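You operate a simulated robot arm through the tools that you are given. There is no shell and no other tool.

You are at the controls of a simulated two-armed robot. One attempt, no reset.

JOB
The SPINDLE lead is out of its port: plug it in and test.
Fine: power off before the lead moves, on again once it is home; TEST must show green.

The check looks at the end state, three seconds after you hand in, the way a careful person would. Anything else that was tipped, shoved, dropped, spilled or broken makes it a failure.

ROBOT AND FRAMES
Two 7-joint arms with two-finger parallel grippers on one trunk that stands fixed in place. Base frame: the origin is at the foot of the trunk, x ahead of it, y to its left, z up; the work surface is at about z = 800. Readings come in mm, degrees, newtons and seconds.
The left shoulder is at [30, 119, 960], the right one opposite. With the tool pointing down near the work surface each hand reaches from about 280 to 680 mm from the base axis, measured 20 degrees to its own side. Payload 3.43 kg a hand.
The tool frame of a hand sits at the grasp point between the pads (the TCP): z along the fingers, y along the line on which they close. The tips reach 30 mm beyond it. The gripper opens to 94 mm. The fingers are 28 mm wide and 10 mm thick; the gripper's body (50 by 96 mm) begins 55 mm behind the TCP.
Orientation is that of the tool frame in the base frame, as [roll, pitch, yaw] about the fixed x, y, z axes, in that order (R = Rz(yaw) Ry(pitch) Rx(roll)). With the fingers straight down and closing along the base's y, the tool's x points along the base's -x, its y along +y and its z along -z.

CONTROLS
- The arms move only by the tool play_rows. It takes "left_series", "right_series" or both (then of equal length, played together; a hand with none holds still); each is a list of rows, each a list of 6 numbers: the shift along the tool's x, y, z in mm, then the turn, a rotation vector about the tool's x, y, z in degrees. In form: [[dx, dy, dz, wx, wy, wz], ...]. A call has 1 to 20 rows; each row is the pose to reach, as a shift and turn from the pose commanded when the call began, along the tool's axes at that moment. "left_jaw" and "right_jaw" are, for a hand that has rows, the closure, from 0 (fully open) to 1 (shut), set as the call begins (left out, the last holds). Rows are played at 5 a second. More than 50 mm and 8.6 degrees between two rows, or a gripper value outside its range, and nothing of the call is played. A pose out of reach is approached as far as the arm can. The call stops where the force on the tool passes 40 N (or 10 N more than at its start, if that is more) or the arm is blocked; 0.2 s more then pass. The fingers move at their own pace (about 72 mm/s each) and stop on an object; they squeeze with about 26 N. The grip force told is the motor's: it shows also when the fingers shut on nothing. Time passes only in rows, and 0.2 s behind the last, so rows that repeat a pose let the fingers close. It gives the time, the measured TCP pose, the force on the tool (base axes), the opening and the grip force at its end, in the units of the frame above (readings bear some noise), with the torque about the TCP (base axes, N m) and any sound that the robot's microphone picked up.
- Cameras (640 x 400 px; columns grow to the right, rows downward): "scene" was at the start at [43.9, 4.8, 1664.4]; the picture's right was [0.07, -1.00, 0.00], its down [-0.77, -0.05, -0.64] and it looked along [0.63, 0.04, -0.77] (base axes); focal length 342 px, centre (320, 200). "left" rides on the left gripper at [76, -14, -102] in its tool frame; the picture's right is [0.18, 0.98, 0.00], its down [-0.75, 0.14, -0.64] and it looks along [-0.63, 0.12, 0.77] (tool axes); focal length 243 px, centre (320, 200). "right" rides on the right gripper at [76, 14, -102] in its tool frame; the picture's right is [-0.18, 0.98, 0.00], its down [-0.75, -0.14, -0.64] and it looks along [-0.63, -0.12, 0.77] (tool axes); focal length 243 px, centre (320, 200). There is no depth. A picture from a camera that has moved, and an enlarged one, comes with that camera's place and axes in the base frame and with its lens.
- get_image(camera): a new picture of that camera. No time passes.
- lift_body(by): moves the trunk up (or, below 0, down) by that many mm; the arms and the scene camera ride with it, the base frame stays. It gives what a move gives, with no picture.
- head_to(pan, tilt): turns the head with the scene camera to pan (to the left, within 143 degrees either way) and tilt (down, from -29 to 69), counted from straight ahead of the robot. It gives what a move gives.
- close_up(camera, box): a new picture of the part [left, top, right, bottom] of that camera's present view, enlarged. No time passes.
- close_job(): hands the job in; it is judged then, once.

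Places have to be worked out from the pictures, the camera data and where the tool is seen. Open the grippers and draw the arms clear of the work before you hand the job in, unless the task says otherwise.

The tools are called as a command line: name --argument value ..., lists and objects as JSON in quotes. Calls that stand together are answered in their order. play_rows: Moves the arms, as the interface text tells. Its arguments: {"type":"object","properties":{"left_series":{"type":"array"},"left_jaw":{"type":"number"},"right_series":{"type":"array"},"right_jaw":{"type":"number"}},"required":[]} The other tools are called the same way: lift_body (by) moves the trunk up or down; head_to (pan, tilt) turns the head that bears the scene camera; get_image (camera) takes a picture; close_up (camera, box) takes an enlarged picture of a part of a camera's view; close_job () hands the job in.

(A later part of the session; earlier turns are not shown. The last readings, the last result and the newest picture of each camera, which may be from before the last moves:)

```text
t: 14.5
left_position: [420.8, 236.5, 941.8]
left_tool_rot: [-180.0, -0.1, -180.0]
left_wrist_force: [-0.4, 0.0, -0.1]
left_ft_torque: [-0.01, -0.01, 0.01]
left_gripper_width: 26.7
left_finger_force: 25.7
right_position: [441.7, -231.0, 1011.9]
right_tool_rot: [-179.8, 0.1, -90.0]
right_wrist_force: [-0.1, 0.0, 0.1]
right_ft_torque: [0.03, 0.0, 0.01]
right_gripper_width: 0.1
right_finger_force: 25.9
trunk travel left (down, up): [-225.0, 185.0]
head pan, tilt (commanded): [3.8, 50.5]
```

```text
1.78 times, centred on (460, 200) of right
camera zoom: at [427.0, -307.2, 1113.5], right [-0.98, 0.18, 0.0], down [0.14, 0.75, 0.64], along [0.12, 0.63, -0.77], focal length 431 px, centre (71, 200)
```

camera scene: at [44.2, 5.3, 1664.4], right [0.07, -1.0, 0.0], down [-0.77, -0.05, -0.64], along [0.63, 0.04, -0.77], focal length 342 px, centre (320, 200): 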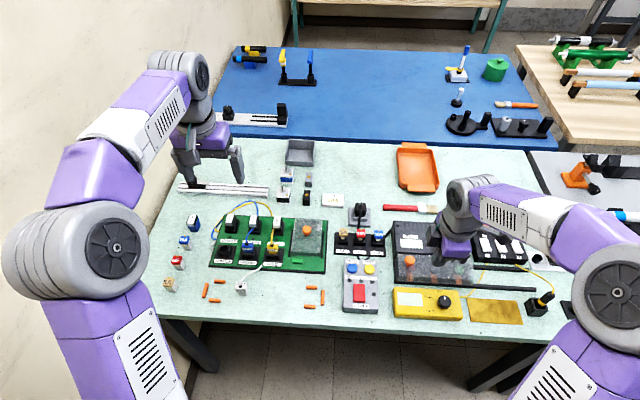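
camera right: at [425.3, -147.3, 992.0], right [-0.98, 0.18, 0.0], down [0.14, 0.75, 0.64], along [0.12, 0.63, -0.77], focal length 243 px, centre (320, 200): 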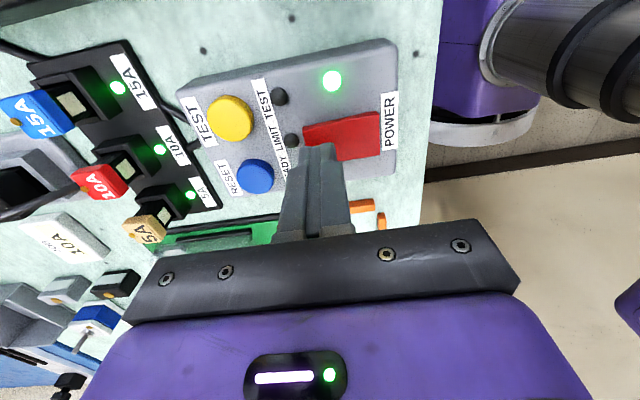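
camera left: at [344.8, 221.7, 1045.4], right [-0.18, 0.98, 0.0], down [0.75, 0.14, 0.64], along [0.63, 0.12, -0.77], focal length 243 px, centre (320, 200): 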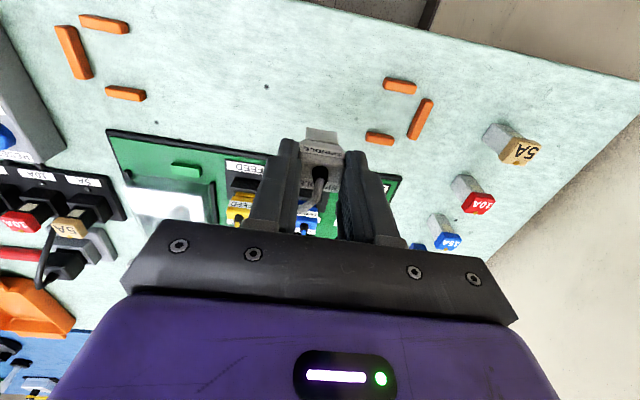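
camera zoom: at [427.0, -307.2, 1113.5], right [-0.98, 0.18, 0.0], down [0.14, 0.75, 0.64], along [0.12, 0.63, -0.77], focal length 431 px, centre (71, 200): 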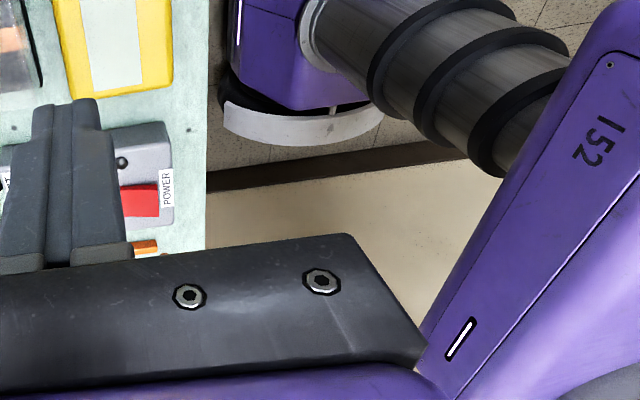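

The cable swings free. I move the plug over toward the SPINDLE port, y first, keeping the nose about 50 mm above the rim.

play_rows --left_series '[[-5, 20, 0, 0, 0, 0], [-10, 40, 0, 0, 0, 0], [-20, 60, 0, 0, 0, 0], [-40, 73, 0, 0, 0, 0], [-65, 73, 0, 0, 0, 0], [-90, 73, 0, 0, 0, 0], [-105, 73, 0, 0, 0, 0], [-112.5, 73, 0, 0, 0, 0], [-112.5, 73, 0, 0, 0, 0], [-112.5, 73, 0, 0, 0, 0]]'

get_image --camera "left"

close_up --camera "left" --box '[240, 80, 400, 200]'

close_up --camera "scene" --box '[180, 190, 300, 290]'

```text
t: 16.7
left_position: [531.2, 307.7, 941.7]
left_tool_rot: [180.0, -0.1, -180.0]
left_wrist_force: [0.3, 0.0, 0.4]
left_ft_torque: [-0.02, 0.0, -0.01]
left_gripper_width: 26.6
left_finger_force: 26.0
right_position: [441.5, -230.6, 1012.2]
right_tool_rot: [-179.7, -0.1, -90.0]
right_wrist_force: [0.4, -0.1, 0.0]
right_ft_torque: [0.02, 0.01, -0.02]
right_gripper_width: 0.0
right_finger_force: 25.4
trunk travel left (down, up): [-225.0, 185.0]
head pan, tilt (commanded): [3.8, 50.5]
```

```text
taken
camera left: at [455.5, 294.0, 1045.3], right [-0.18, 0.98, 0.0], down [0.75, 0.14, 0.64], along [0.63, 0.12, -0.77], focal length 243 px, centre (320, 200)
```

left: 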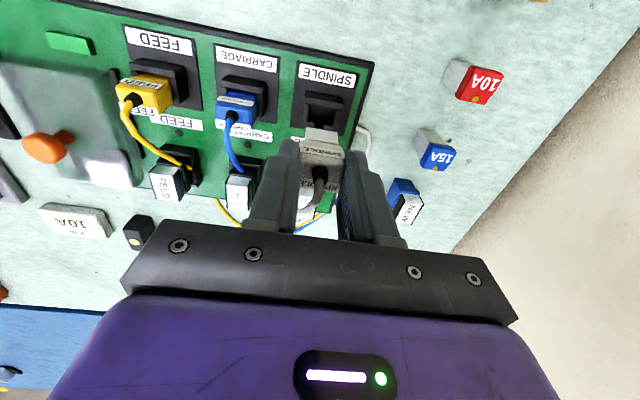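

```text
3.33 times, centred on (320, 140) of left
camera zoom: at [455.5, 294.0, 1045.3], right [-0.18, 0.98, 0.0], down [0.75, 0.14, 0.64], along [0.63, 0.12, -0.77], focal length 809 px, centre (320, 400)
```

zoom: 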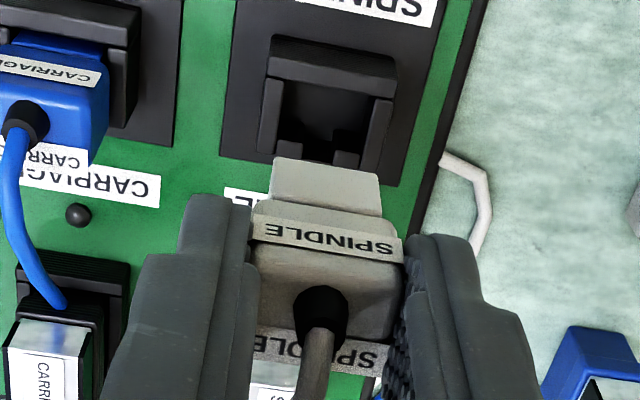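

```text
4.00 times, centred on (240, 240) of scene
camera zoom: at [44.0, 4.8, 1664.4], right [0.07, -1.0, 0.0], down [-0.77, -0.05, -0.64], along [0.63, 0.04, -0.77], focal length 1368 px, centre (640, 40)
```

zoom: 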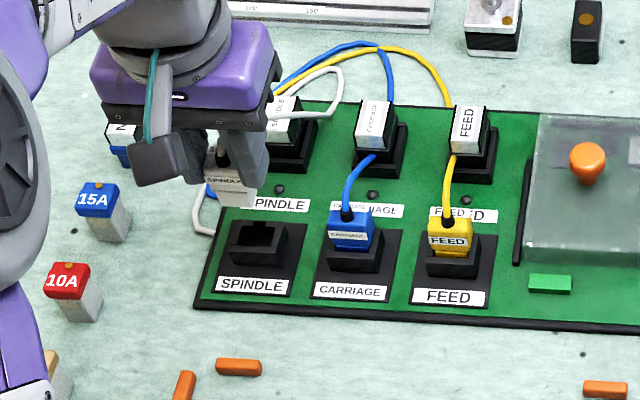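

Nose front-bottom is now at about (523, 308, 885) by both camera and pixel. I zoom on the port itself to measure its opening relative to the plug.

close_up --camera "left" --box '[285, 80, 365, 145]'

close_up --camera "scene" --box '[210, 236, 246, 266]'

close_up --camera "left" --box '[200, 60, 280, 125]'

```text
6.15 times, centred on (325, 112) of left
camera zoom: at [455.5, 294.0, 1045.3], right [-0.18, 0.98, 0.0], down [0.75, 0.14, 0.64], along [0.63, 0.12, -0.77], focal length 1493 px, centre (289, 738)
```

zoom: 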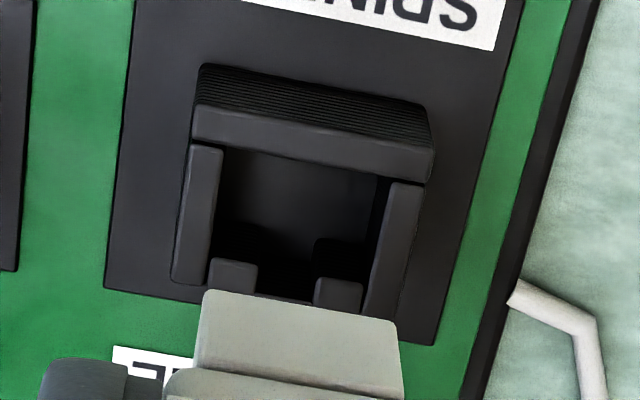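

```text
13.33 times, centred on (228, 251) of scene
camera zoom: at [44.0, 4.8, 1664.4], right [0.07, -1.0, 0.0], down [-0.77, -0.05, -0.64], along [0.63, 0.04, -0.77], focal length 4559 px, centre (1547, -480)
```

zoom: 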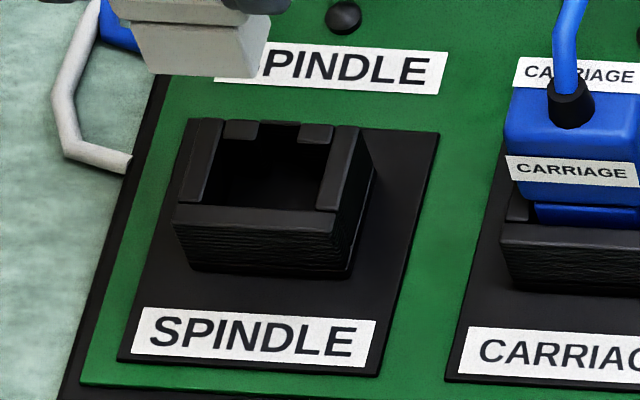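

```text
6.15 times, centred on (240, 92) of left
camera zoom: at [455.5, 294.0, 1045.3], right [-0.18, 0.98, 0.0], down [0.75, 0.14, 0.64], along [0.63, 0.12, -0.77], focal length 1493 px, centre (812, 862)
```

zoom: 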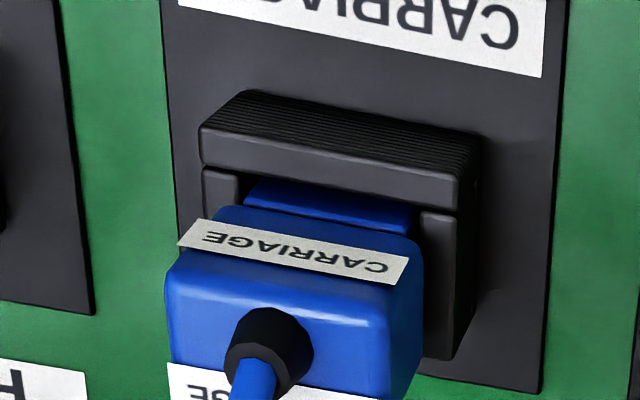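

Left and scene rays agree best with the rim near z ≈ 827, which puts the opening's front wall at x ≈ 527 and its centre at y ≈ 310; the plug needs about +3 mm in x and +1.8 mm in y. I shift and lower to just above the rim, then compare again.

play_rows --left_series '[[-1.5, 1, 8, 0, 0, 0], [-3.2, 1.8, 18, 0, 0, 0], [-3.2, 1.8, 28, 0, 0, 0], [-3.2, 1.8, 38, 0, 0, 0], [-3.2, 1.8, 45, 0, 0, 0], [-3.2, 1.8, 49, 0, 0, 0], [-3.2, 1.8, 49, 0, 0, 0]]'

close_up --camera "left" --box '[265, 70, 375, 165]'

close_up --camera "scene" --box '[205, 215, 265, 270]'

```text
t: 18.3
left_position: [536.1, 309.7, 893.4]
left_tool_rot: [-180.0, 0.0, -179.8]
left_wrist_force: [-0.1, -0.4, -0.2]
left_ft_torque: [0.01, 0.04, 0.02]
left_gripper_width: 26.4
left_finger_force: 25.6
right_position: [441.4, -230.6, 1011.4]
right_tool_rot: [-179.8, 0.0, -90.1]
right_wrist_force: [-1.0, 0.4, 0.4]
right_ft_torque: [-0.01, 0.02, -0.01]
right_gripper_width: 0.0
right_finger_force: 26.0
trunk travel left (down, up): [-225.0, 185.0]
head pan, tilt (commanded): [3.8, 50.5]
```

```text
4.21 times, centred on (320, 118) of left
camera zoom: at [459.9, 296.0, 996.1], right [-0.19, 0.98, 0.0], down [0.75, 0.14, 0.64], along [0.63, 0.12, -0.77], focal length 1022 px, centre (320, 547)
```

zoom: 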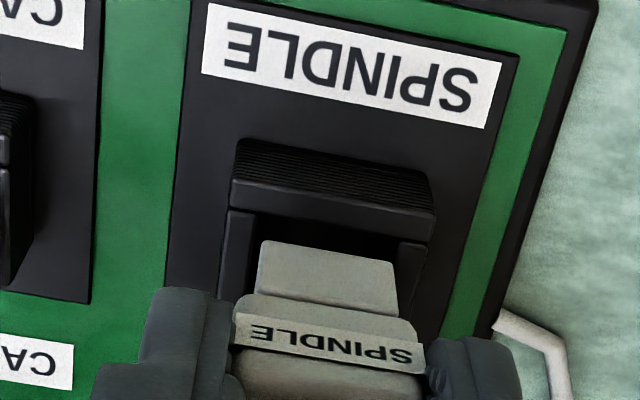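

```text
7.27 times, centred on (235, 242) of scene
camera zoom: at [43.9, 4.8, 1664.4], right [0.07, -1.0, 0.0], down [-0.77, -0.05, -0.64], along [0.63, 0.04, -0.77], focal length 2486 px, centre (938, -109)
```

zoom: 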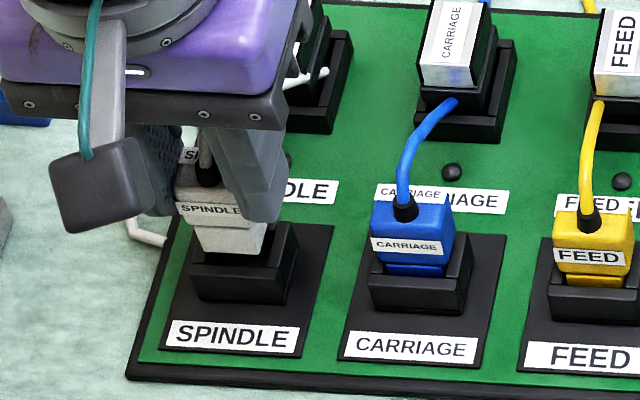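

The nose now hangs just above the opening. I zoom tighter on the nose and rim to compare edges.

close_up --camera "left" --box '[290, 95, 354, 147]'

close_up --camera "scene" --box '[220, 238, 250, 260]'

```text
7.69 times, centred on (322, 121) of left
camera zoom: at [459.9, 296.0, 996.1], right [-0.19, 0.98, 0.0], down [0.75, 0.14, 0.64], along [0.63, 0.12, -0.77], focal length 1866 px, centre (305, 808)
```

zoom: 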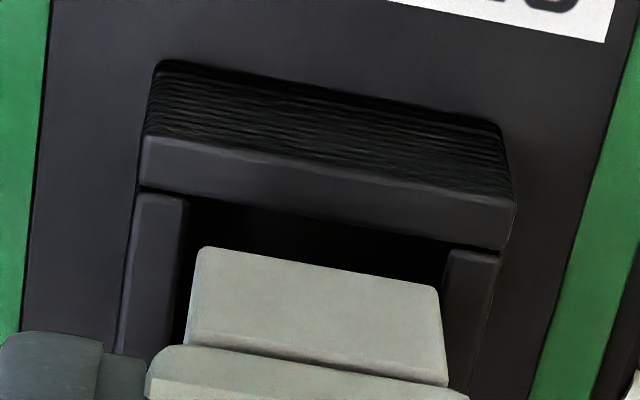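

```text
16.00 times, centred on (235, 249) of scene
camera zoom: at [43.9, 4.8, 1664.4], right [0.07, -1.0, 0.0], down [-0.77, -0.05, -0.64], along [0.63, 0.04, -0.77], focal length 5470 px, centre (1680, -584)
```

zoom: 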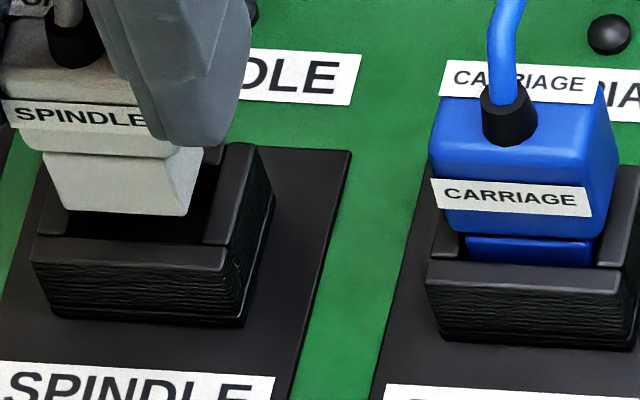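

Nose spans y 299–321 inside an opening of about 297.6–322.3, and its front sits just behind the front wall, so y is centred; the seated CARRIAGE plug suggests about +0.7 mm more in x. I nudge that and lower 12 mm slowly to enter the socket.

play_rows --left_series '[[-0.7, 0, 2, 0, 0, 0], [-0.7, 0, 4, 0, 0, 0], [-0.7, 0, 6, 0, 0, 0], [-0.7, 0, 8, 0, 0, 0], [-0.7, 0, 10, 0, 0, 0], [-0.7, 0, 12, 0, 0, 0], [-0.7, 0, 12, 0, 0, 0]]'

close_up --camera "left" --box '[290, 85, 354, 137]'

close_up --camera "scene" --box '[215, 236, 255, 264]'

```text
t: 19.9
left_position: [536.1, 310.4, 881.1]
left_tool_rot: [179.9, 0.0, -179.9]
left_wrist_force: [0.1, -0.4, -0.2]
left_ft_torque: [0.0, 0.01, 0.01]
left_gripper_width: 26.5
left_finger_force: 26.0
right_position: [441.1, -231.9, 1012.5]
right_tool_rot: [-179.8, 0.0, -90.0]
right_wrist_force: [-0.5, -0.5, 0.1]
right_ft_torque: [0.02, -0.02, 0.02]
right_gripper_width: 0.1
right_finger_force: 26.0
trunk travel left (down, up): [-225.0, 185.0]
head pan, tilt (commanded): [3.8, 50.5]
```

```text
7.69 times, centred on (322, 111) of left
camera zoom: at [460.0, 296.5, 984.8], right [-0.19, 0.98, 0.0], down [0.75, 0.14, 0.64], along [0.63, 0.12, -0.77], focal length 1866 px, centre (305, 885)
```

zoom: 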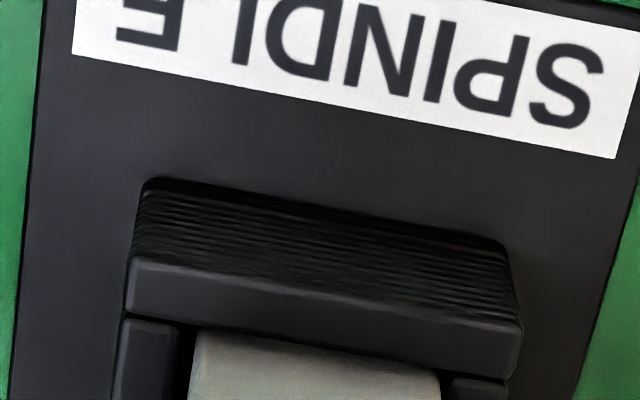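

```text
14.29 times, centred on (235, 250) of scene
camera zoom: at [44.0, 4.8, 1664.4], right [0.07, -1.0, 0.0], down [-0.77, -0.05, -0.64], along [0.63, 0.04, -0.77], focal length 4884 px, centre (1534, -514)
```

zoom: 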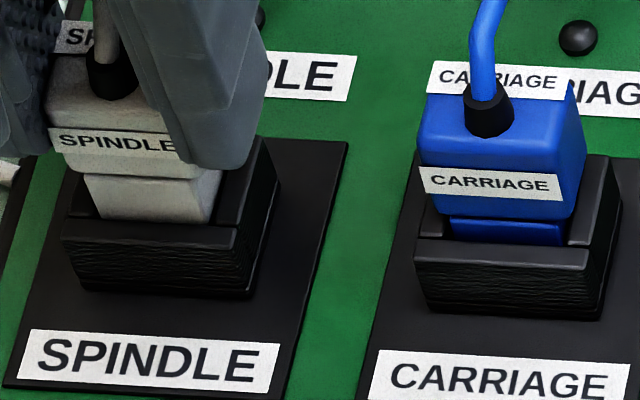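

The nose is inside the opening with even gaps and no contact force; comparing with CARRIAGE, about 9 mm remains. I push down slowly in 1.2 mm steps.

play_rows --left_series '[[0, 0, 1.5, 0, 0, 0], [0, 0, 3, 0, 0, 0], [0, 0, 4.5, 0, 0, 0], [0, 0, 6, 0, 0, 0], [0, 0, 7, 0, 0, 0], [0, 0, 8, 0, 0, 0], [0, 0, 9, 0, 0, 0], [0, 0, 9, 0, 0, 0]]'

close_up --camera "left" --box '[265, 70, 375, 165]'

close_up --camera "scene" --box '[215, 236, 255, 264]'

```text
t: 21.7
left_position: [536.9, 311.0, 873.3]
left_tool_rot: [-180.0, 0.0, -179.8]
left_wrist_force: [-2.7, -0.3, 0.6]
left_ft_torque: [-0.01, 0.14, -0.03]
left_gripper_width: 26.5
left_finger_force: 26.2
right_position: [442.0, -231.2, 1012.0]
right_tool_rot: [-179.8, 0.0, -90.0]
right_wrist_force: [0.0, 0.0, 0.4]
right_ft_torque: [-0.01, -0.02, 0.0]
right_gripper_width: 0.0
right_finger_force: 26.1
trunk travel left (down, up): [-225.0, 185.0]
head pan, tilt (commanded): [3.8, 50.5]
```

```text
4.21 times, centred on (320, 118) of left
camera zoom: at [460.7, 296.4, 976.0], right [-0.19, 0.98, 0.0], down [0.75, 0.14, 0.64], along [0.63, 0.12, -0.77], focal length 1022 px, centre (320, 547)
```

zoom: 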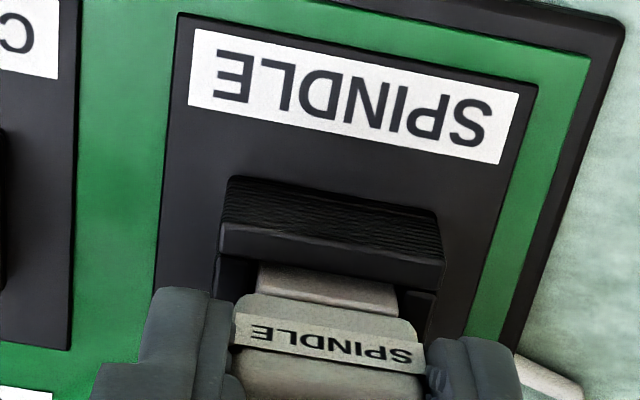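

```text
14.29 times, centred on (235, 250) of scene
camera zoom: at [43.6, 4.7, 1664.5], right [0.07, -1.0, 0.0], down [-0.77, -0.05, -0.64], along [0.63, 0.04, -0.77], focal length 4884 px, centre (1534, -514)
```

zoom: 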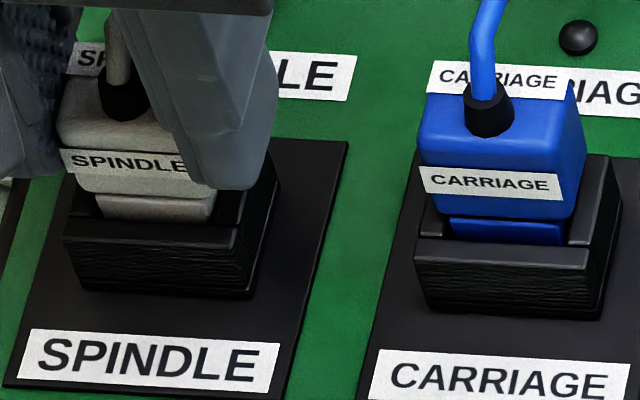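

Only 2.7 N of side contact and the plug now looks nearly level with CARRIAGE. I zoom in on both to compare seating depth.

close_up --camera "scene" --box '[216, 240, 236, 256]'

close_up --camera "scene" --box '[241, 241, 261, 257]'

close_up --camera "left" --box '[220, 80, 370, 180]'

```text
16.00 times, centred on (226, 248) of scene
camera zoom: at [43.6, 4.7, 1664.5], right [0.07, -1.0, 0.0], down [-0.77, -0.05, -0.64], along [0.63, 0.04, -0.77], focal length 5470 px, centre (1824, -568)
```

zoom: 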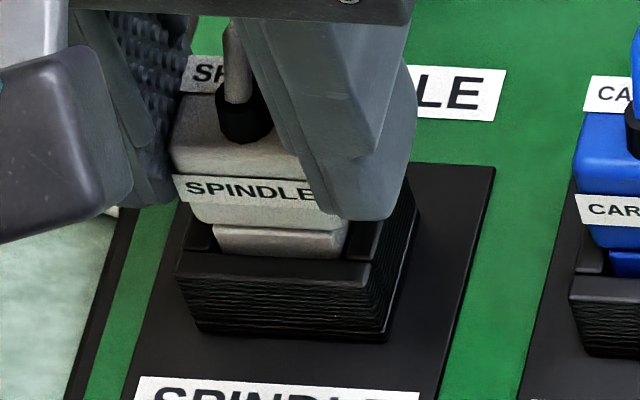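

```text
16.00 times, centred on (251, 249) of scene
camera zoom: at [43.6, 4.7, 1664.5], right [0.07, -1.0, 0.0], down [-0.77, -0.05, -0.64], along [0.63, 0.04, -0.77], focal length 5470 px, centre (1424, -584)
```

zoom: 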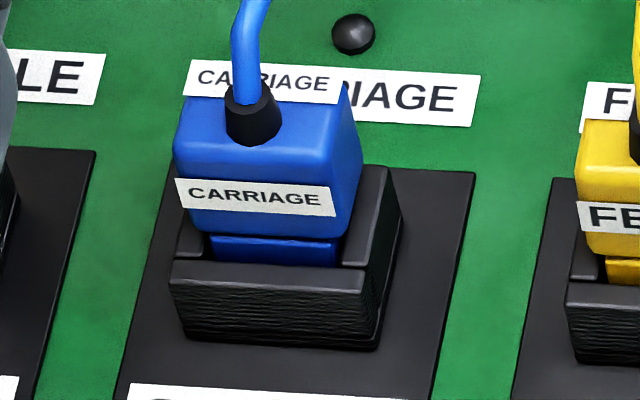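

```text
4.00 times, centred on (295, 130) of left
camera zoom: at [460.7, 296.4, 976.0], right [-0.19, 0.98, 0.0], down [0.75, 0.14, 0.64], along [0.63, 0.12, -0.77], focal length 970 px, centre (420, 480)
```

zoom: 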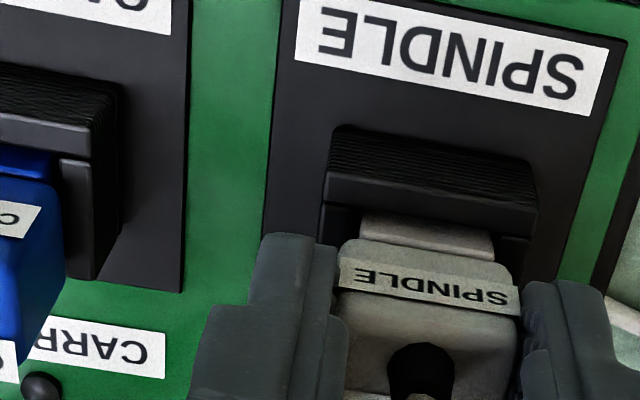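

Everything matches within a millimetre or two, but I feel no bottom yet and a slight push from the rear wall. I back off 0.5 mm in x and press on down in 1 mm steps until it bottoms.

play_rows --left_series '[[0.6, 0, 0, 0, 0, 0], [0.6, 0, 1, 0, 0, 0], [0.6, 0, 2, 0, 0, 0], [0.6, 0, 3, 0, 0, 0], [0.6, 0, 3, 0, 0, 0]]'

close_up --camera "scene" --box '[216, 240, 236, 256]'

close_up --camera "left" --box '[265, 70, 375, 165]'

```text
t: 22.9
left_position: [536.6, 309.4, 871.8]
left_tool_rot: [179.9, 0.3, -179.8]
left_wrist_force: [2.0, 1.1, 17.6]
left_ft_torque: [0.08, -0.03, -0.03]
left_gripper_width: 26.5
left_finger_force: 25.5
right_position: [439.6, -230.9, 1011.4]
right_tool_rot: [-179.8, -0.1, -89.9]
right_wrist_force: [-0.3, -0.3, 0.4]
right_ft_torque: [0.01, 0.0, -0.04]
right_gripper_width: 0.2
right_finger_force: 25.9
trunk travel left (down, up): [-225.0, 185.0]
head pan, tilt (commanded): [3.8, 50.5]
```

```text
16.00 times, centred on (226, 248) of scene
camera zoom: at [42.2, 3.9, 1664.6], right [0.07, -1.0, 0.0], down [-0.77, -0.05, -0.64], along [0.64, 0.04, -0.77], focal length 5470 px, centre (1824, -568)
```

zoom: 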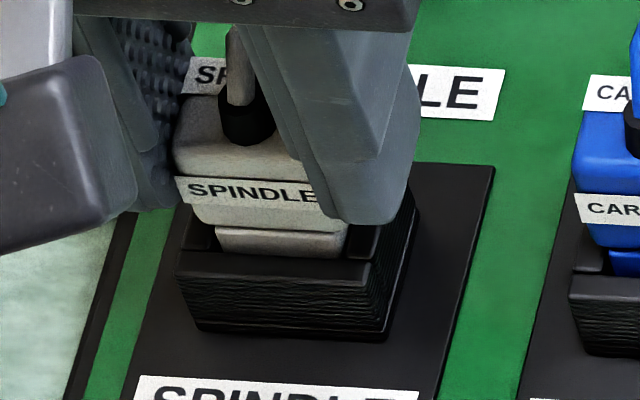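

```text
4.21 times, centred on (320, 118) of left
camera zoom: at [459.8, 295.8, 974.3], right [-0.18, 0.98, 0.0], down [0.75, 0.14, 0.65], along [0.63, 0.12, -0.76], focal length 1022 px, centre (320, 547)
```

zoom: 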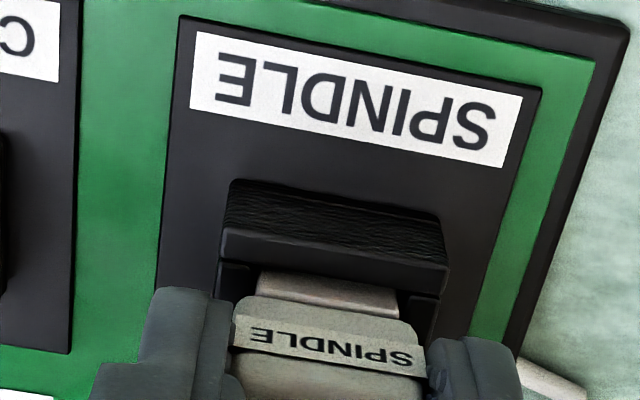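

It bottoms at TCP z ≈ 872 with 17.6 N, matching the neighbours' depth. I give one slightly firmer push to make sure it is home, then relax to zero load before opening.

play_rows --left_series '[[0, 0, 0.7, 0, 0, 0], [0, 0, 1.4, 0, 0, 0], [0, 0, 1.4, 0, 0, 0]]'

close_up --camera "scene" --box '[205, 230, 265, 270]'

```text
t: 23.7
left_position: [535.6, 309.2, 868.8]
left_tool_rot: [179.9, 0.1, -179.9]
left_wrist_force: [3.9, 3.2, 17.9]
left_ft_torque: [0.14, -0.2, 0.03]
left_gripper_width: 26.7
left_finger_force: 25.8
right_position: [440.5, -231.5, 1011.7]
right_tool_rot: [-179.7, 0.0, -90.0]
right_wrist_force: [1.1, 0.6, 1.5]
right_ft_torque: [0.02, 0.0, -0.04]
right_gripper_width: 0.0
right_finger_force: 25.6
trunk travel left (down, up): [-225.0, 185.0]
head pan, tilt (commanded): [3.8, 50.5]
```

```text
10.00 times, centred on (235, 250) of scene
camera zoom: at [42.6, 4.1, 1664.5], right [0.07, -1.0, 0.0], down [-0.77, -0.05, -0.64], along [0.64, 0.04, -0.77], focal length 3419 px, centre (1170, -300)
```

zoom: 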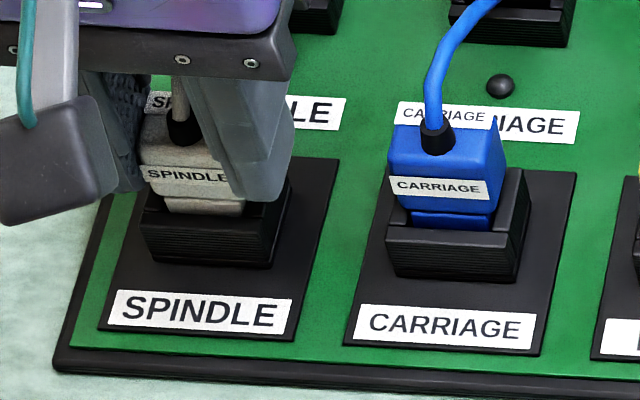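

TCP went down a further 2–3 mm at steady 18 N, so either the plug advanced or the pads slipped. I check the left view for slip.

close_up --camera "left" --box '[265, 70, 375, 165]'

close_up --camera "scene" --box '[216, 240, 236, 256]'

```text
4.21 times, centred on (320, 118) of left
camera zoom: at [459.8, 295.8, 972.0], right [-0.19, 0.98, 0.0], down [0.75, 0.14, 0.64], along [0.63, 0.12, -0.76], focal length 1022 px, centre (320, 547)
```

zoom: 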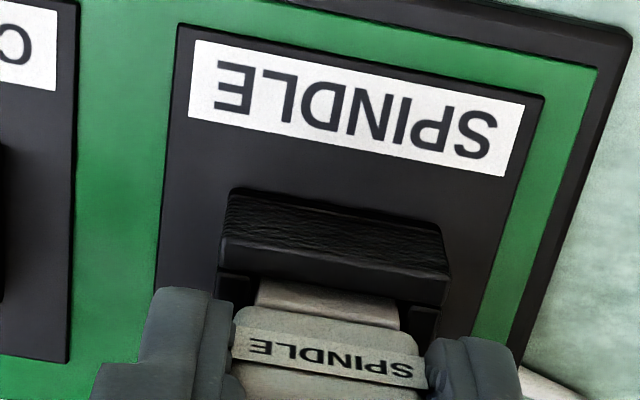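

```text
16.00 times, centred on (226, 248) of scene
camera zoom: at [42.6, 4.1, 1664.5], right [0.07, -1.0, 0.0], down [-0.77, -0.05, -0.64], along [0.64, 0.04, -0.77], focal length 5470 px, centre (1824, -568)
```

zoom: 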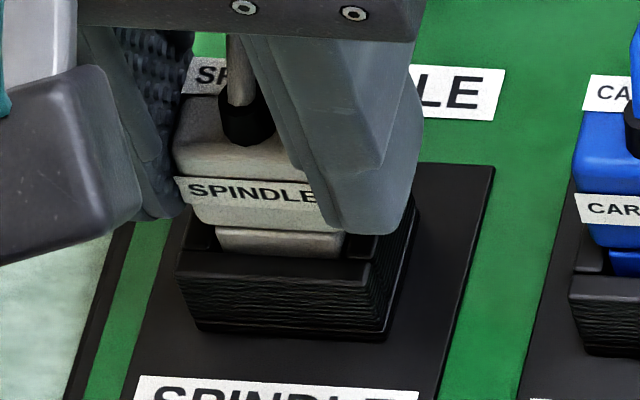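

The plug itself did not move; the pads just slid down it, so it is at the bottom. I relax 1.5 mm upward, open the jaw to about 52 mm, and check before lifting away.

play_rows --left_series '[[0, 0, -0.7, 0, 0, 0], [0, 0, -1.4, 0, 0, 0], [0, 0, -1.4, 0, 0, 0]]'

play_rows --left_jaw 0.45 --left_series '[[0, 0, 0, 0, 0, 0], [0, 0, 0, 0, 0, 0], [0, 0, 0, 0, 0, 0]]'

close_up --camera "scene" --box '[205, 230, 265, 270]'

close_up --camera "left" --box '[220, 60, 420, 200]'

```text
t: 24.5
left_position: [535.3, 309.5, 869.1]
left_tool_rot: [-180.0, -0.1, -179.9]
left_wrist_force: [3.8, 3.0, 6.7]
left_ft_torque: [0.14, -0.22, -0.01]
left_gripper_width: 26.7
left_finger_force: 26.3
right_position: [440.4, -231.1, 1012.3]
right_tool_rot: [-179.7, 0.0, -90.0]
right_wrist_force: [-0.4, 0.4, 0.6]
right_ft_torque: [0.03, 0.02, -0.01]
right_gripper_width: 0.0
right_finger_force: 26.3
trunk travel left (down, up): [-225.0, 185.0]
head pan, tilt (commanded): [3.8, 50.5]
```

```text
t: 25.3
left_position: [535.7, 309.6, 870.1]
left_tool_rot: [-180.0, 0.0, -179.9]
left_wrist_force: [-0.2, 0.5, 0.3]
left_ft_torque: [0.0, 0.01, -0.01]
left_gripper_width: 51.7
left_finger_force: 0.0
right_position: [441.0, -230.8, 1011.7]
right_tool_rot: [-179.8, -0.1, -89.9]
right_wrist_force: [0.0, 0.3, 0.3]
right_ft_torque: [-0.01, 0.05, 0.0]
right_gripper_width: 0.0
right_finger_force: 25.2
trunk travel left (down, up): [-225.0, 185.0]
head pan, tilt (commanded): [3.8, 50.5]
```

```text
10.00 times, centred on (235, 250) of scene
camera zoom: at [43.9, 4.8, 1664.4], right [0.07, -1.0, 0.0], down [-0.77, -0.05, -0.64], along [0.63, 0.04, -0.77], focal length 3419 px, centre (1170, -300)
```

zoom: 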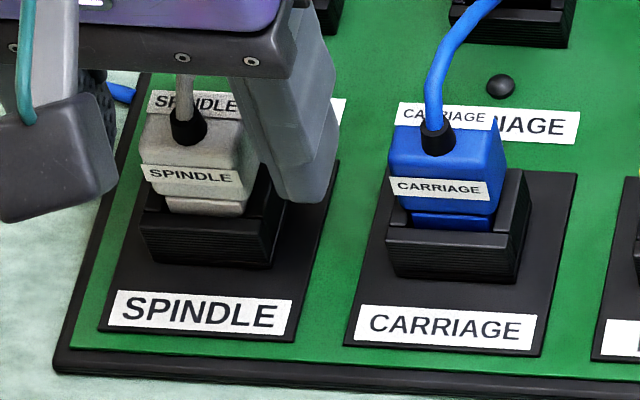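

```text
2.86 times, centred on (320, 130) of left
camera zoom: at [460.5, 295.9, 972.6], right [-0.18, 0.98, 0.0], down [0.75, 0.14, 0.64], along [0.63, 0.12, -0.77], focal length 693 px, centre (320, 400)
```

zoom: 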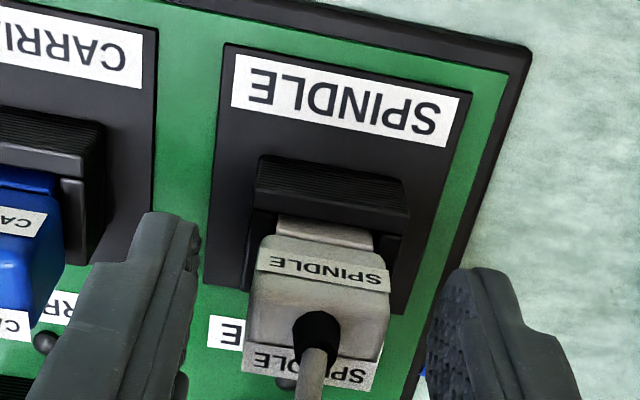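

The plug stands by itself in the port. I raise the left hand straight up, clear of plug and cable.

play_rows --left_series '[[0, 0, -8, 0, 0, 0], [0, 0, -20, 0, 0, 0], [0, 0, -40, 0, 0, 0], [0, 0, -70, 0, 0, 0], [0, 0, -110, 0, 0, 0], [0, 0, -150, 0, 0, 0], [0, 0, -190, 0, 0, 0], [0, 0, -190, 0, 0, 0]]'

get_image --camera "left"

close_up --camera "scene" --box '[180, 190, 320, 290]'

close_up --camera "scene" --box '[205, 230, 265, 270]'

```text
t: 27.1
left_position: [536.6, 310.7, 1060.4]
left_tool_rot: [180.0, 0.0, 179.9]
left_wrist_force: [-0.5, 0.1, -0.3]
left_ft_torque: [0.04, 0.02, 0.01]
left_gripper_width: 51.6
left_finger_force: 0.0
right_position: [440.7, -230.5, 1011.8]
right_tool_rot: [-179.8, 0.0, -90.0]
right_wrist_force: [0.0, 0.1, 0.3]
right_ft_torque: [-0.03, 0.0, 0.0]
right_gripper_width: 0.0
right_finger_force: 25.7
trunk travel left (down, up): [-225.0, 185.0]
head pan, tilt (commanded): [3.8, 50.5]
```

```text
taken
camera left: at [460.5, 296.5, 1162.6], right [-0.18, 0.98, 0.0], down [0.75, 0.14, 0.64], along [0.63, 0.12, -0.77], focal length 243 px, centre (320, 200)
```

left: 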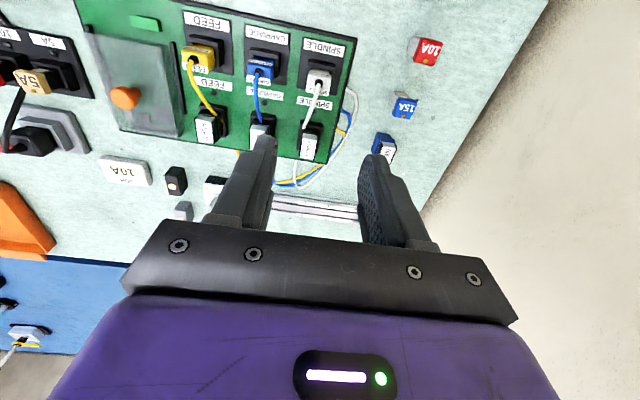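

```text
4.00 times, centred on (250, 240) of scene
camera zoom: at [44.3, 5.0, 1664.4], right [0.07, -1.0, 0.0], down [-0.77, -0.05, -0.64], along [0.63, 0.04, -0.77], focal length 1368 px, centre (600, 40)
```

zoom: 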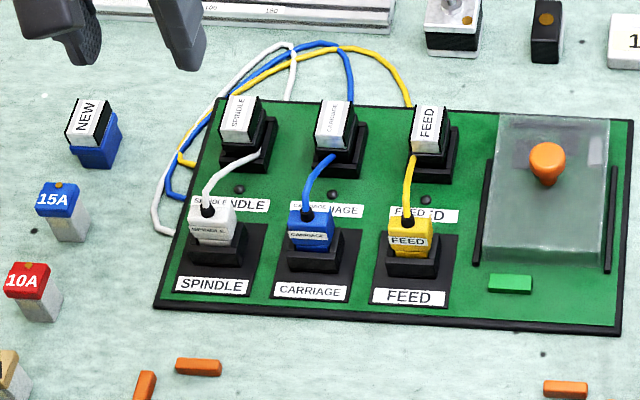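

```text
10.00 times, centred on (235, 250) of scene
camera zoom: at [44.3, 5.0, 1664.4], right [0.07, -1.0, 0.0], down [-0.77, -0.05, -0.64], along [0.63, 0.04, -0.77], focal length 3419 px, centre (1170, -300)
```

zoom: 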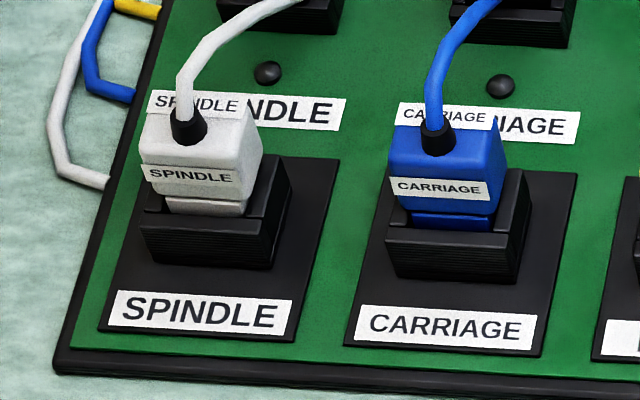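

The white lead now lies just like its neighbours. I compare the three seated plugs from the left camera above before powering on.

close_up --camera "left" --box '[175, 10, 355, 120]'

close_up --camera "left" --box '[230, 30, 350, 105]'

```text
3.56 times, centred on (265, 65) of left
camera zoom: at [460.5, 296.5, 1162.6], right [-0.18, 0.98, 0.0], down [0.75, 0.14, 0.64], along [0.63, 0.12, -0.77], focal length 863 px, centre (516, 680)
```

zoom: 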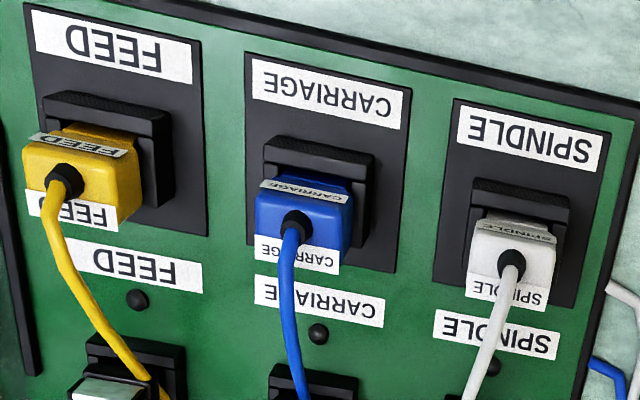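

```text
5.33 times, centred on (290, 68) of left
camera zoom: at [460.5, 296.5, 1162.6], right [-0.18, 0.98, 0.0], down [0.75, 0.14, 0.64], along [0.63, 0.12, -0.77], focal length 1294 px, centre (480, 907)
```

zoom: 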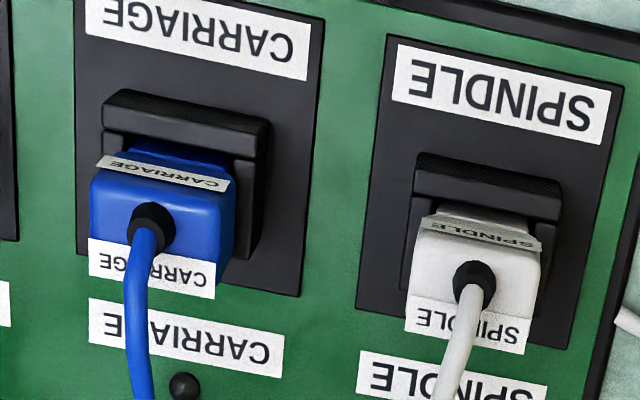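

The seating matches CARRIAGE and FEED. Now I bring the right hand over the rocker's near (POWER) end, at about (410, -70), to switch on again.

play_rows --right_series '[[-40, 8, 0, 0, 0, 0], [-80, 16, 0, 0, 0, 0], [-120, 24, 0, 0, 0, 0], [-161, 31, 0, 0, 0, 0], [-161, 31, 30, 0, 0, 0], [-161, 31, 60, 0, 0, 0], [-161, 31, 85, 0, 0, 0], [-161, 31, 105, 0, 0, 0], [-161, 31, 118, 0, 0, 0], [-161, 31, 118, 0, 0, 0]]'

close_up --camera "right" --box '[240, 60, 400, 180]'

close_up --camera "scene" --box '[330, 240, 410, 320]'

```text
t: 29.3
left_position: [537.2, 310.6, 1059.9]
left_tool_rot: [180.0, -0.1, -180.0]
left_wrist_force: [0.0, 0.2, 0.6]
left_ft_torque: [0.0, 0.02, -0.01]
left_gripper_width: 51.9
left_finger_force: 0.1
right_position: [409.7, -68.8, 893.7]
right_tool_rot: [-179.7, 0.0, -90.0]
right_wrist_force: [0.8, -0.1, 0.5]
right_ft_torque: [-0.01, 0.02, -0.01]
right_gripper_width: 0.1
right_finger_force: 25.8
trunk travel left (down, up): [-225.0, 185.0]
head pan, tilt (commanded): [3.8, 50.5]
```

```text
3.33 times, centred on (320, 120) of right
camera zoom: at [396.5, -145.4, 994.7], right [-0.98, 0.18, 0.0], down [0.14, 0.75, 0.64], along [0.12, 0.63, -0.77], focal length 809 px, centre (320, 467)
```

zoom: 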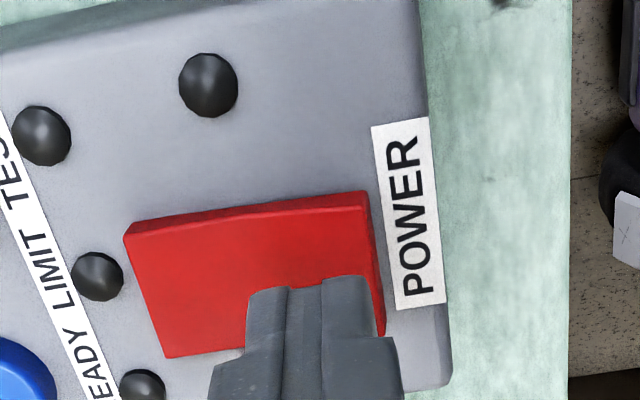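

```text
5.00 times, centred on (370, 280) of scene
camera zoom: at [43.8, 4.8, 1664.5], right [0.07, -1.0, 0.0], down [-0.77, -0.05, -0.64], along [0.63, 0.04, -0.77], focal length 1710 px, centre (70, -200)
```

zoom: 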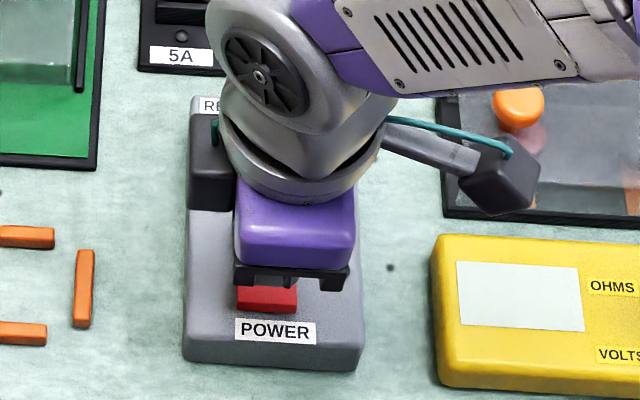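

The shut tips are over the rocker's near half. I press straight down in small steps.

play_rows --right_series '[[0, 0, 6, 0, 0, 0], [0, 0, 11, 0, 0, 0], [0, 0, 14, 0, 0, 0], [0, 0, 17, 0, 0, 0], [0, 0, 19, 0, 0, 0], [0, 0, 21, 0, 0, 0], [0, 0, 23, 0, 0, 0], [0, 0, 25, 0, 0, 0], [0, 0, 27, 0, 0, 0]]'

close_up --camera "right" --box '[200, 30, 400, 180]'

close_up --camera "scene" --box '[190, 200, 400, 320]'

```text
t: 31.1
left_position: [533.7, 311.2, 1061.8]
left_tool_rot: [-180.0, 0.1, -179.9]
left_wrist_force: [0.1, -0.7, 0.0]
left_ft_torque: [0.01, 0.01, 0.0]
left_gripper_width: 52.1
left_finger_force: 0.0
right_position: [409.5, -69.0, 873.5]
right_tool_rot: [-179.3, 0.0, -90.0]
right_wrist_force: [-10.7, -4.3, 24.6]
right_ft_torque: [-0.08, 0.06, -0.05]
right_gripper_width: 0.0
right_finger_force: 26.4
trunk travel left (down, up): [-225.0, 185.0]
head pan, tilt (commanded): [3.8, 50.5]
stopped in row 8 (right hand): the force on the tool passed its limit at 44 N (the readings are from after the stop); the commanded pose is now the measured one
```

```text
2.67 times, centred on (300, 105) of right
camera zoom: at [395.5, -145.4, 975.2], right [-0.98, 0.18, -0.01], down [0.13, 0.75, 0.64], along [0.13, 0.63, -0.77], focal length 647 px, centre (373, 453)
```

zoom: 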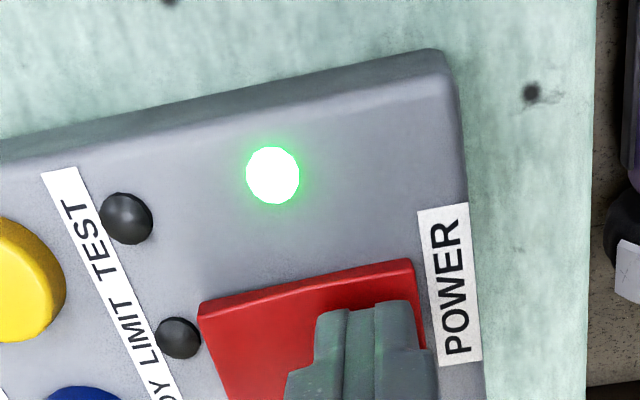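

```text
3.05 times, centred on (295, 260) of scene
camera zoom: at [41.1, 4.6, 1664.6], right [0.07, -1.0, 0.0], down [-0.77, -0.05, -0.64], along [0.64, 0.04, -0.77], focal length 1042 px, centre (396, 17)
```

zoom: 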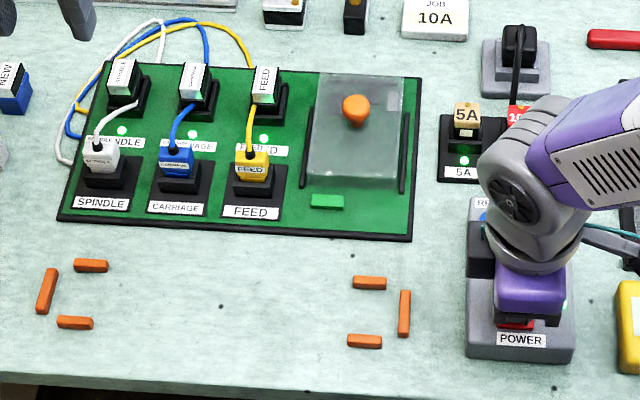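

Power is back on and all three board lamps are green. I lift off and go above the yellow TEST button at about (494, -98).

play_rows --right_series '[[0, 0, -10, 0, 0, 0], [0, 0, -30, 0, 0, 0], [0, 0, -45, 0, 0, 0], [15, -42, -45, 0, 0, 0], [29, -84, -45, 0, 0, 0], [29, -84, -30, 0, 0, 0], [29, -84, -20, 0, 0, 0], [29, -84, -20, 0, 0, 0]]'

close_up --camera "right" --box '[220, 60, 420, 200]'

close_up --camera "scene" --box '[320, 210, 410, 320]'

```text
t: 32.9
left_position: [535.6, 310.6, 1059.4]
left_tool_rot: [179.9, 0.0, -179.9]
left_wrist_force: [-0.3, 0.3, 0.2]
left_ft_torque: [-0.02, -0.02, -0.01]
left_gripper_width: 51.8
left_finger_force: 0.1
right_position: [495.5, -98.3, 892.9]
right_tool_rot: [-179.5, 0.0, -90.0]
right_wrist_force: [-0.5, -0.8, -0.5]
right_ft_torque: [0.02, -0.01, -0.01]
right_gripper_width: 0.1
right_finger_force: 25.5
trunk travel left (down, up): [-225.0, 185.0]
head pan, tilt (commanded): [3.8, 50.5]
```

```text
2.86 times, centred on (320, 130) of right
camera zoom: at [480.8, -175.5, 993.9], right [-0.98, 0.18, -0.01], down [0.13, 0.75, 0.64], along [0.13, 0.63, -0.77], focal length 693 px, centre (320, 400)
```

zoom: 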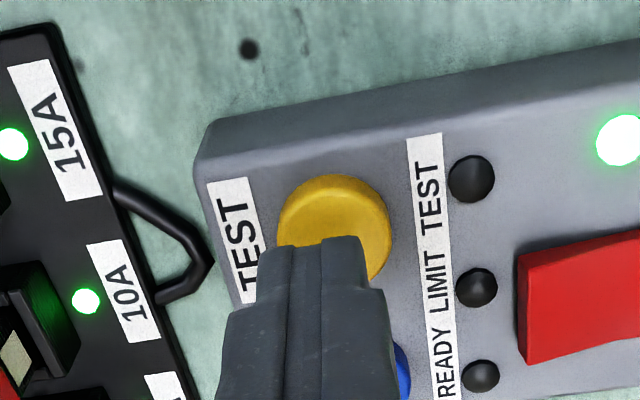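

```text
3.64 times, centred on (365, 265) of scene
camera zoom: at [43.7, 4.8, 1664.5], right [0.07, -1.0, 0.0], down [-0.77, -0.05, -0.64], along [0.63, 0.04, -0.77], focal length 1243 px, centre (156, -36)
```

zoom: 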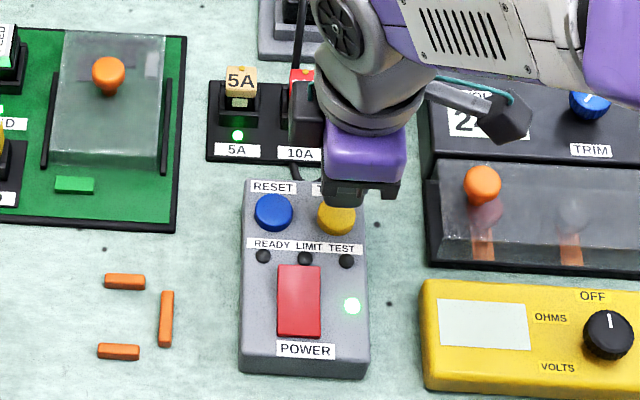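

The tips are above TEST, but the READY lamp is still dark after power-up. I nudge about 2 mm to centre on the button and wait a little to see whether READY comes on.

play_rows --right_series '[[2, 2, 0, 0, 0, 0], [2, 2, 0, 0, 0, 0], [2, 2, 0, 0, 0, 0], [2, 2, 0, 0, 0, 0], [2, 2, 0, 0, 0, 0], [2, 2, 0, 0, 0, 0], [2, 2, 0, 0, 0, 0], [2, 2, 0, 0, 0, 0], [2, 2, 0, 0, 0, 0], [2, 2, 0, 0, 0, 0]]'

close_up --camera "right" --box '[220, 60, 420, 200]'

close_up --camera "scene" --box '[320, 210, 410, 320]'

```text
t: 35.1
left_position: [537.5, 310.7, 1059.1]
left_tool_rot: [180.0, 0.0, 180.0]
left_wrist_force: [0.1, -0.3, 0.1]
left_ft_torque: [-0.02, 0.02, -0.02]
left_gripper_width: 51.7
left_finger_force: 0.1
right_position: [493.3, -101.1, 892.8]
right_tool_rot: [-179.5, 0.1, -90.0]
right_wrist_force: [0.6, -0.1, -0.3]
right_ft_torque: [0.01, 0.01, -0.03]
right_gripper_width: 0.1
right_finger_force: 26.2
trunk travel left (down, up): [-225.0, 185.0]
head pan, tilt (commanded): [3.8, 50.5]
```

```text
2.86 times, centred on (320, 130) of right
camera zoom: at [478.8, -177.2, 993.7], right [-0.98, 0.18, -0.01], down [0.13, 0.75, 0.64], along [0.13, 0.63, -0.77], focal length 693 px, centre (320, 400)
```

zoom: 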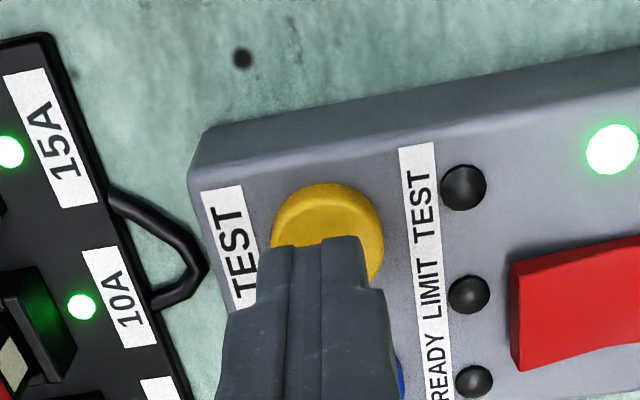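

```text
3.64 times, centred on (365, 265) of scene
camera zoom: at [43.9, 4.8, 1664.4], right [0.07, -1.0, 0.0], down [-0.77, -0.05, -0.64], along [0.63, 0.04, -0.77], focal length 1243 px, centre (156, -36)
```

zoom: 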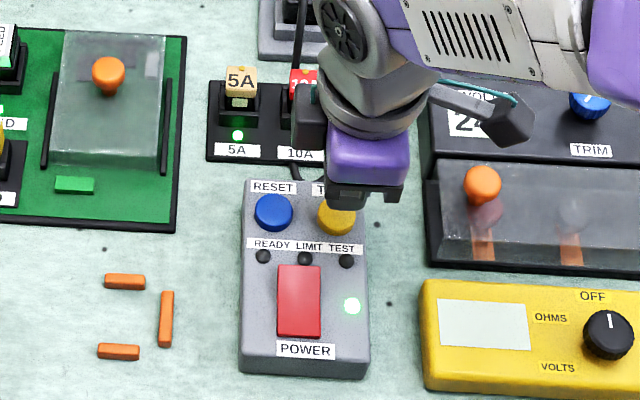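

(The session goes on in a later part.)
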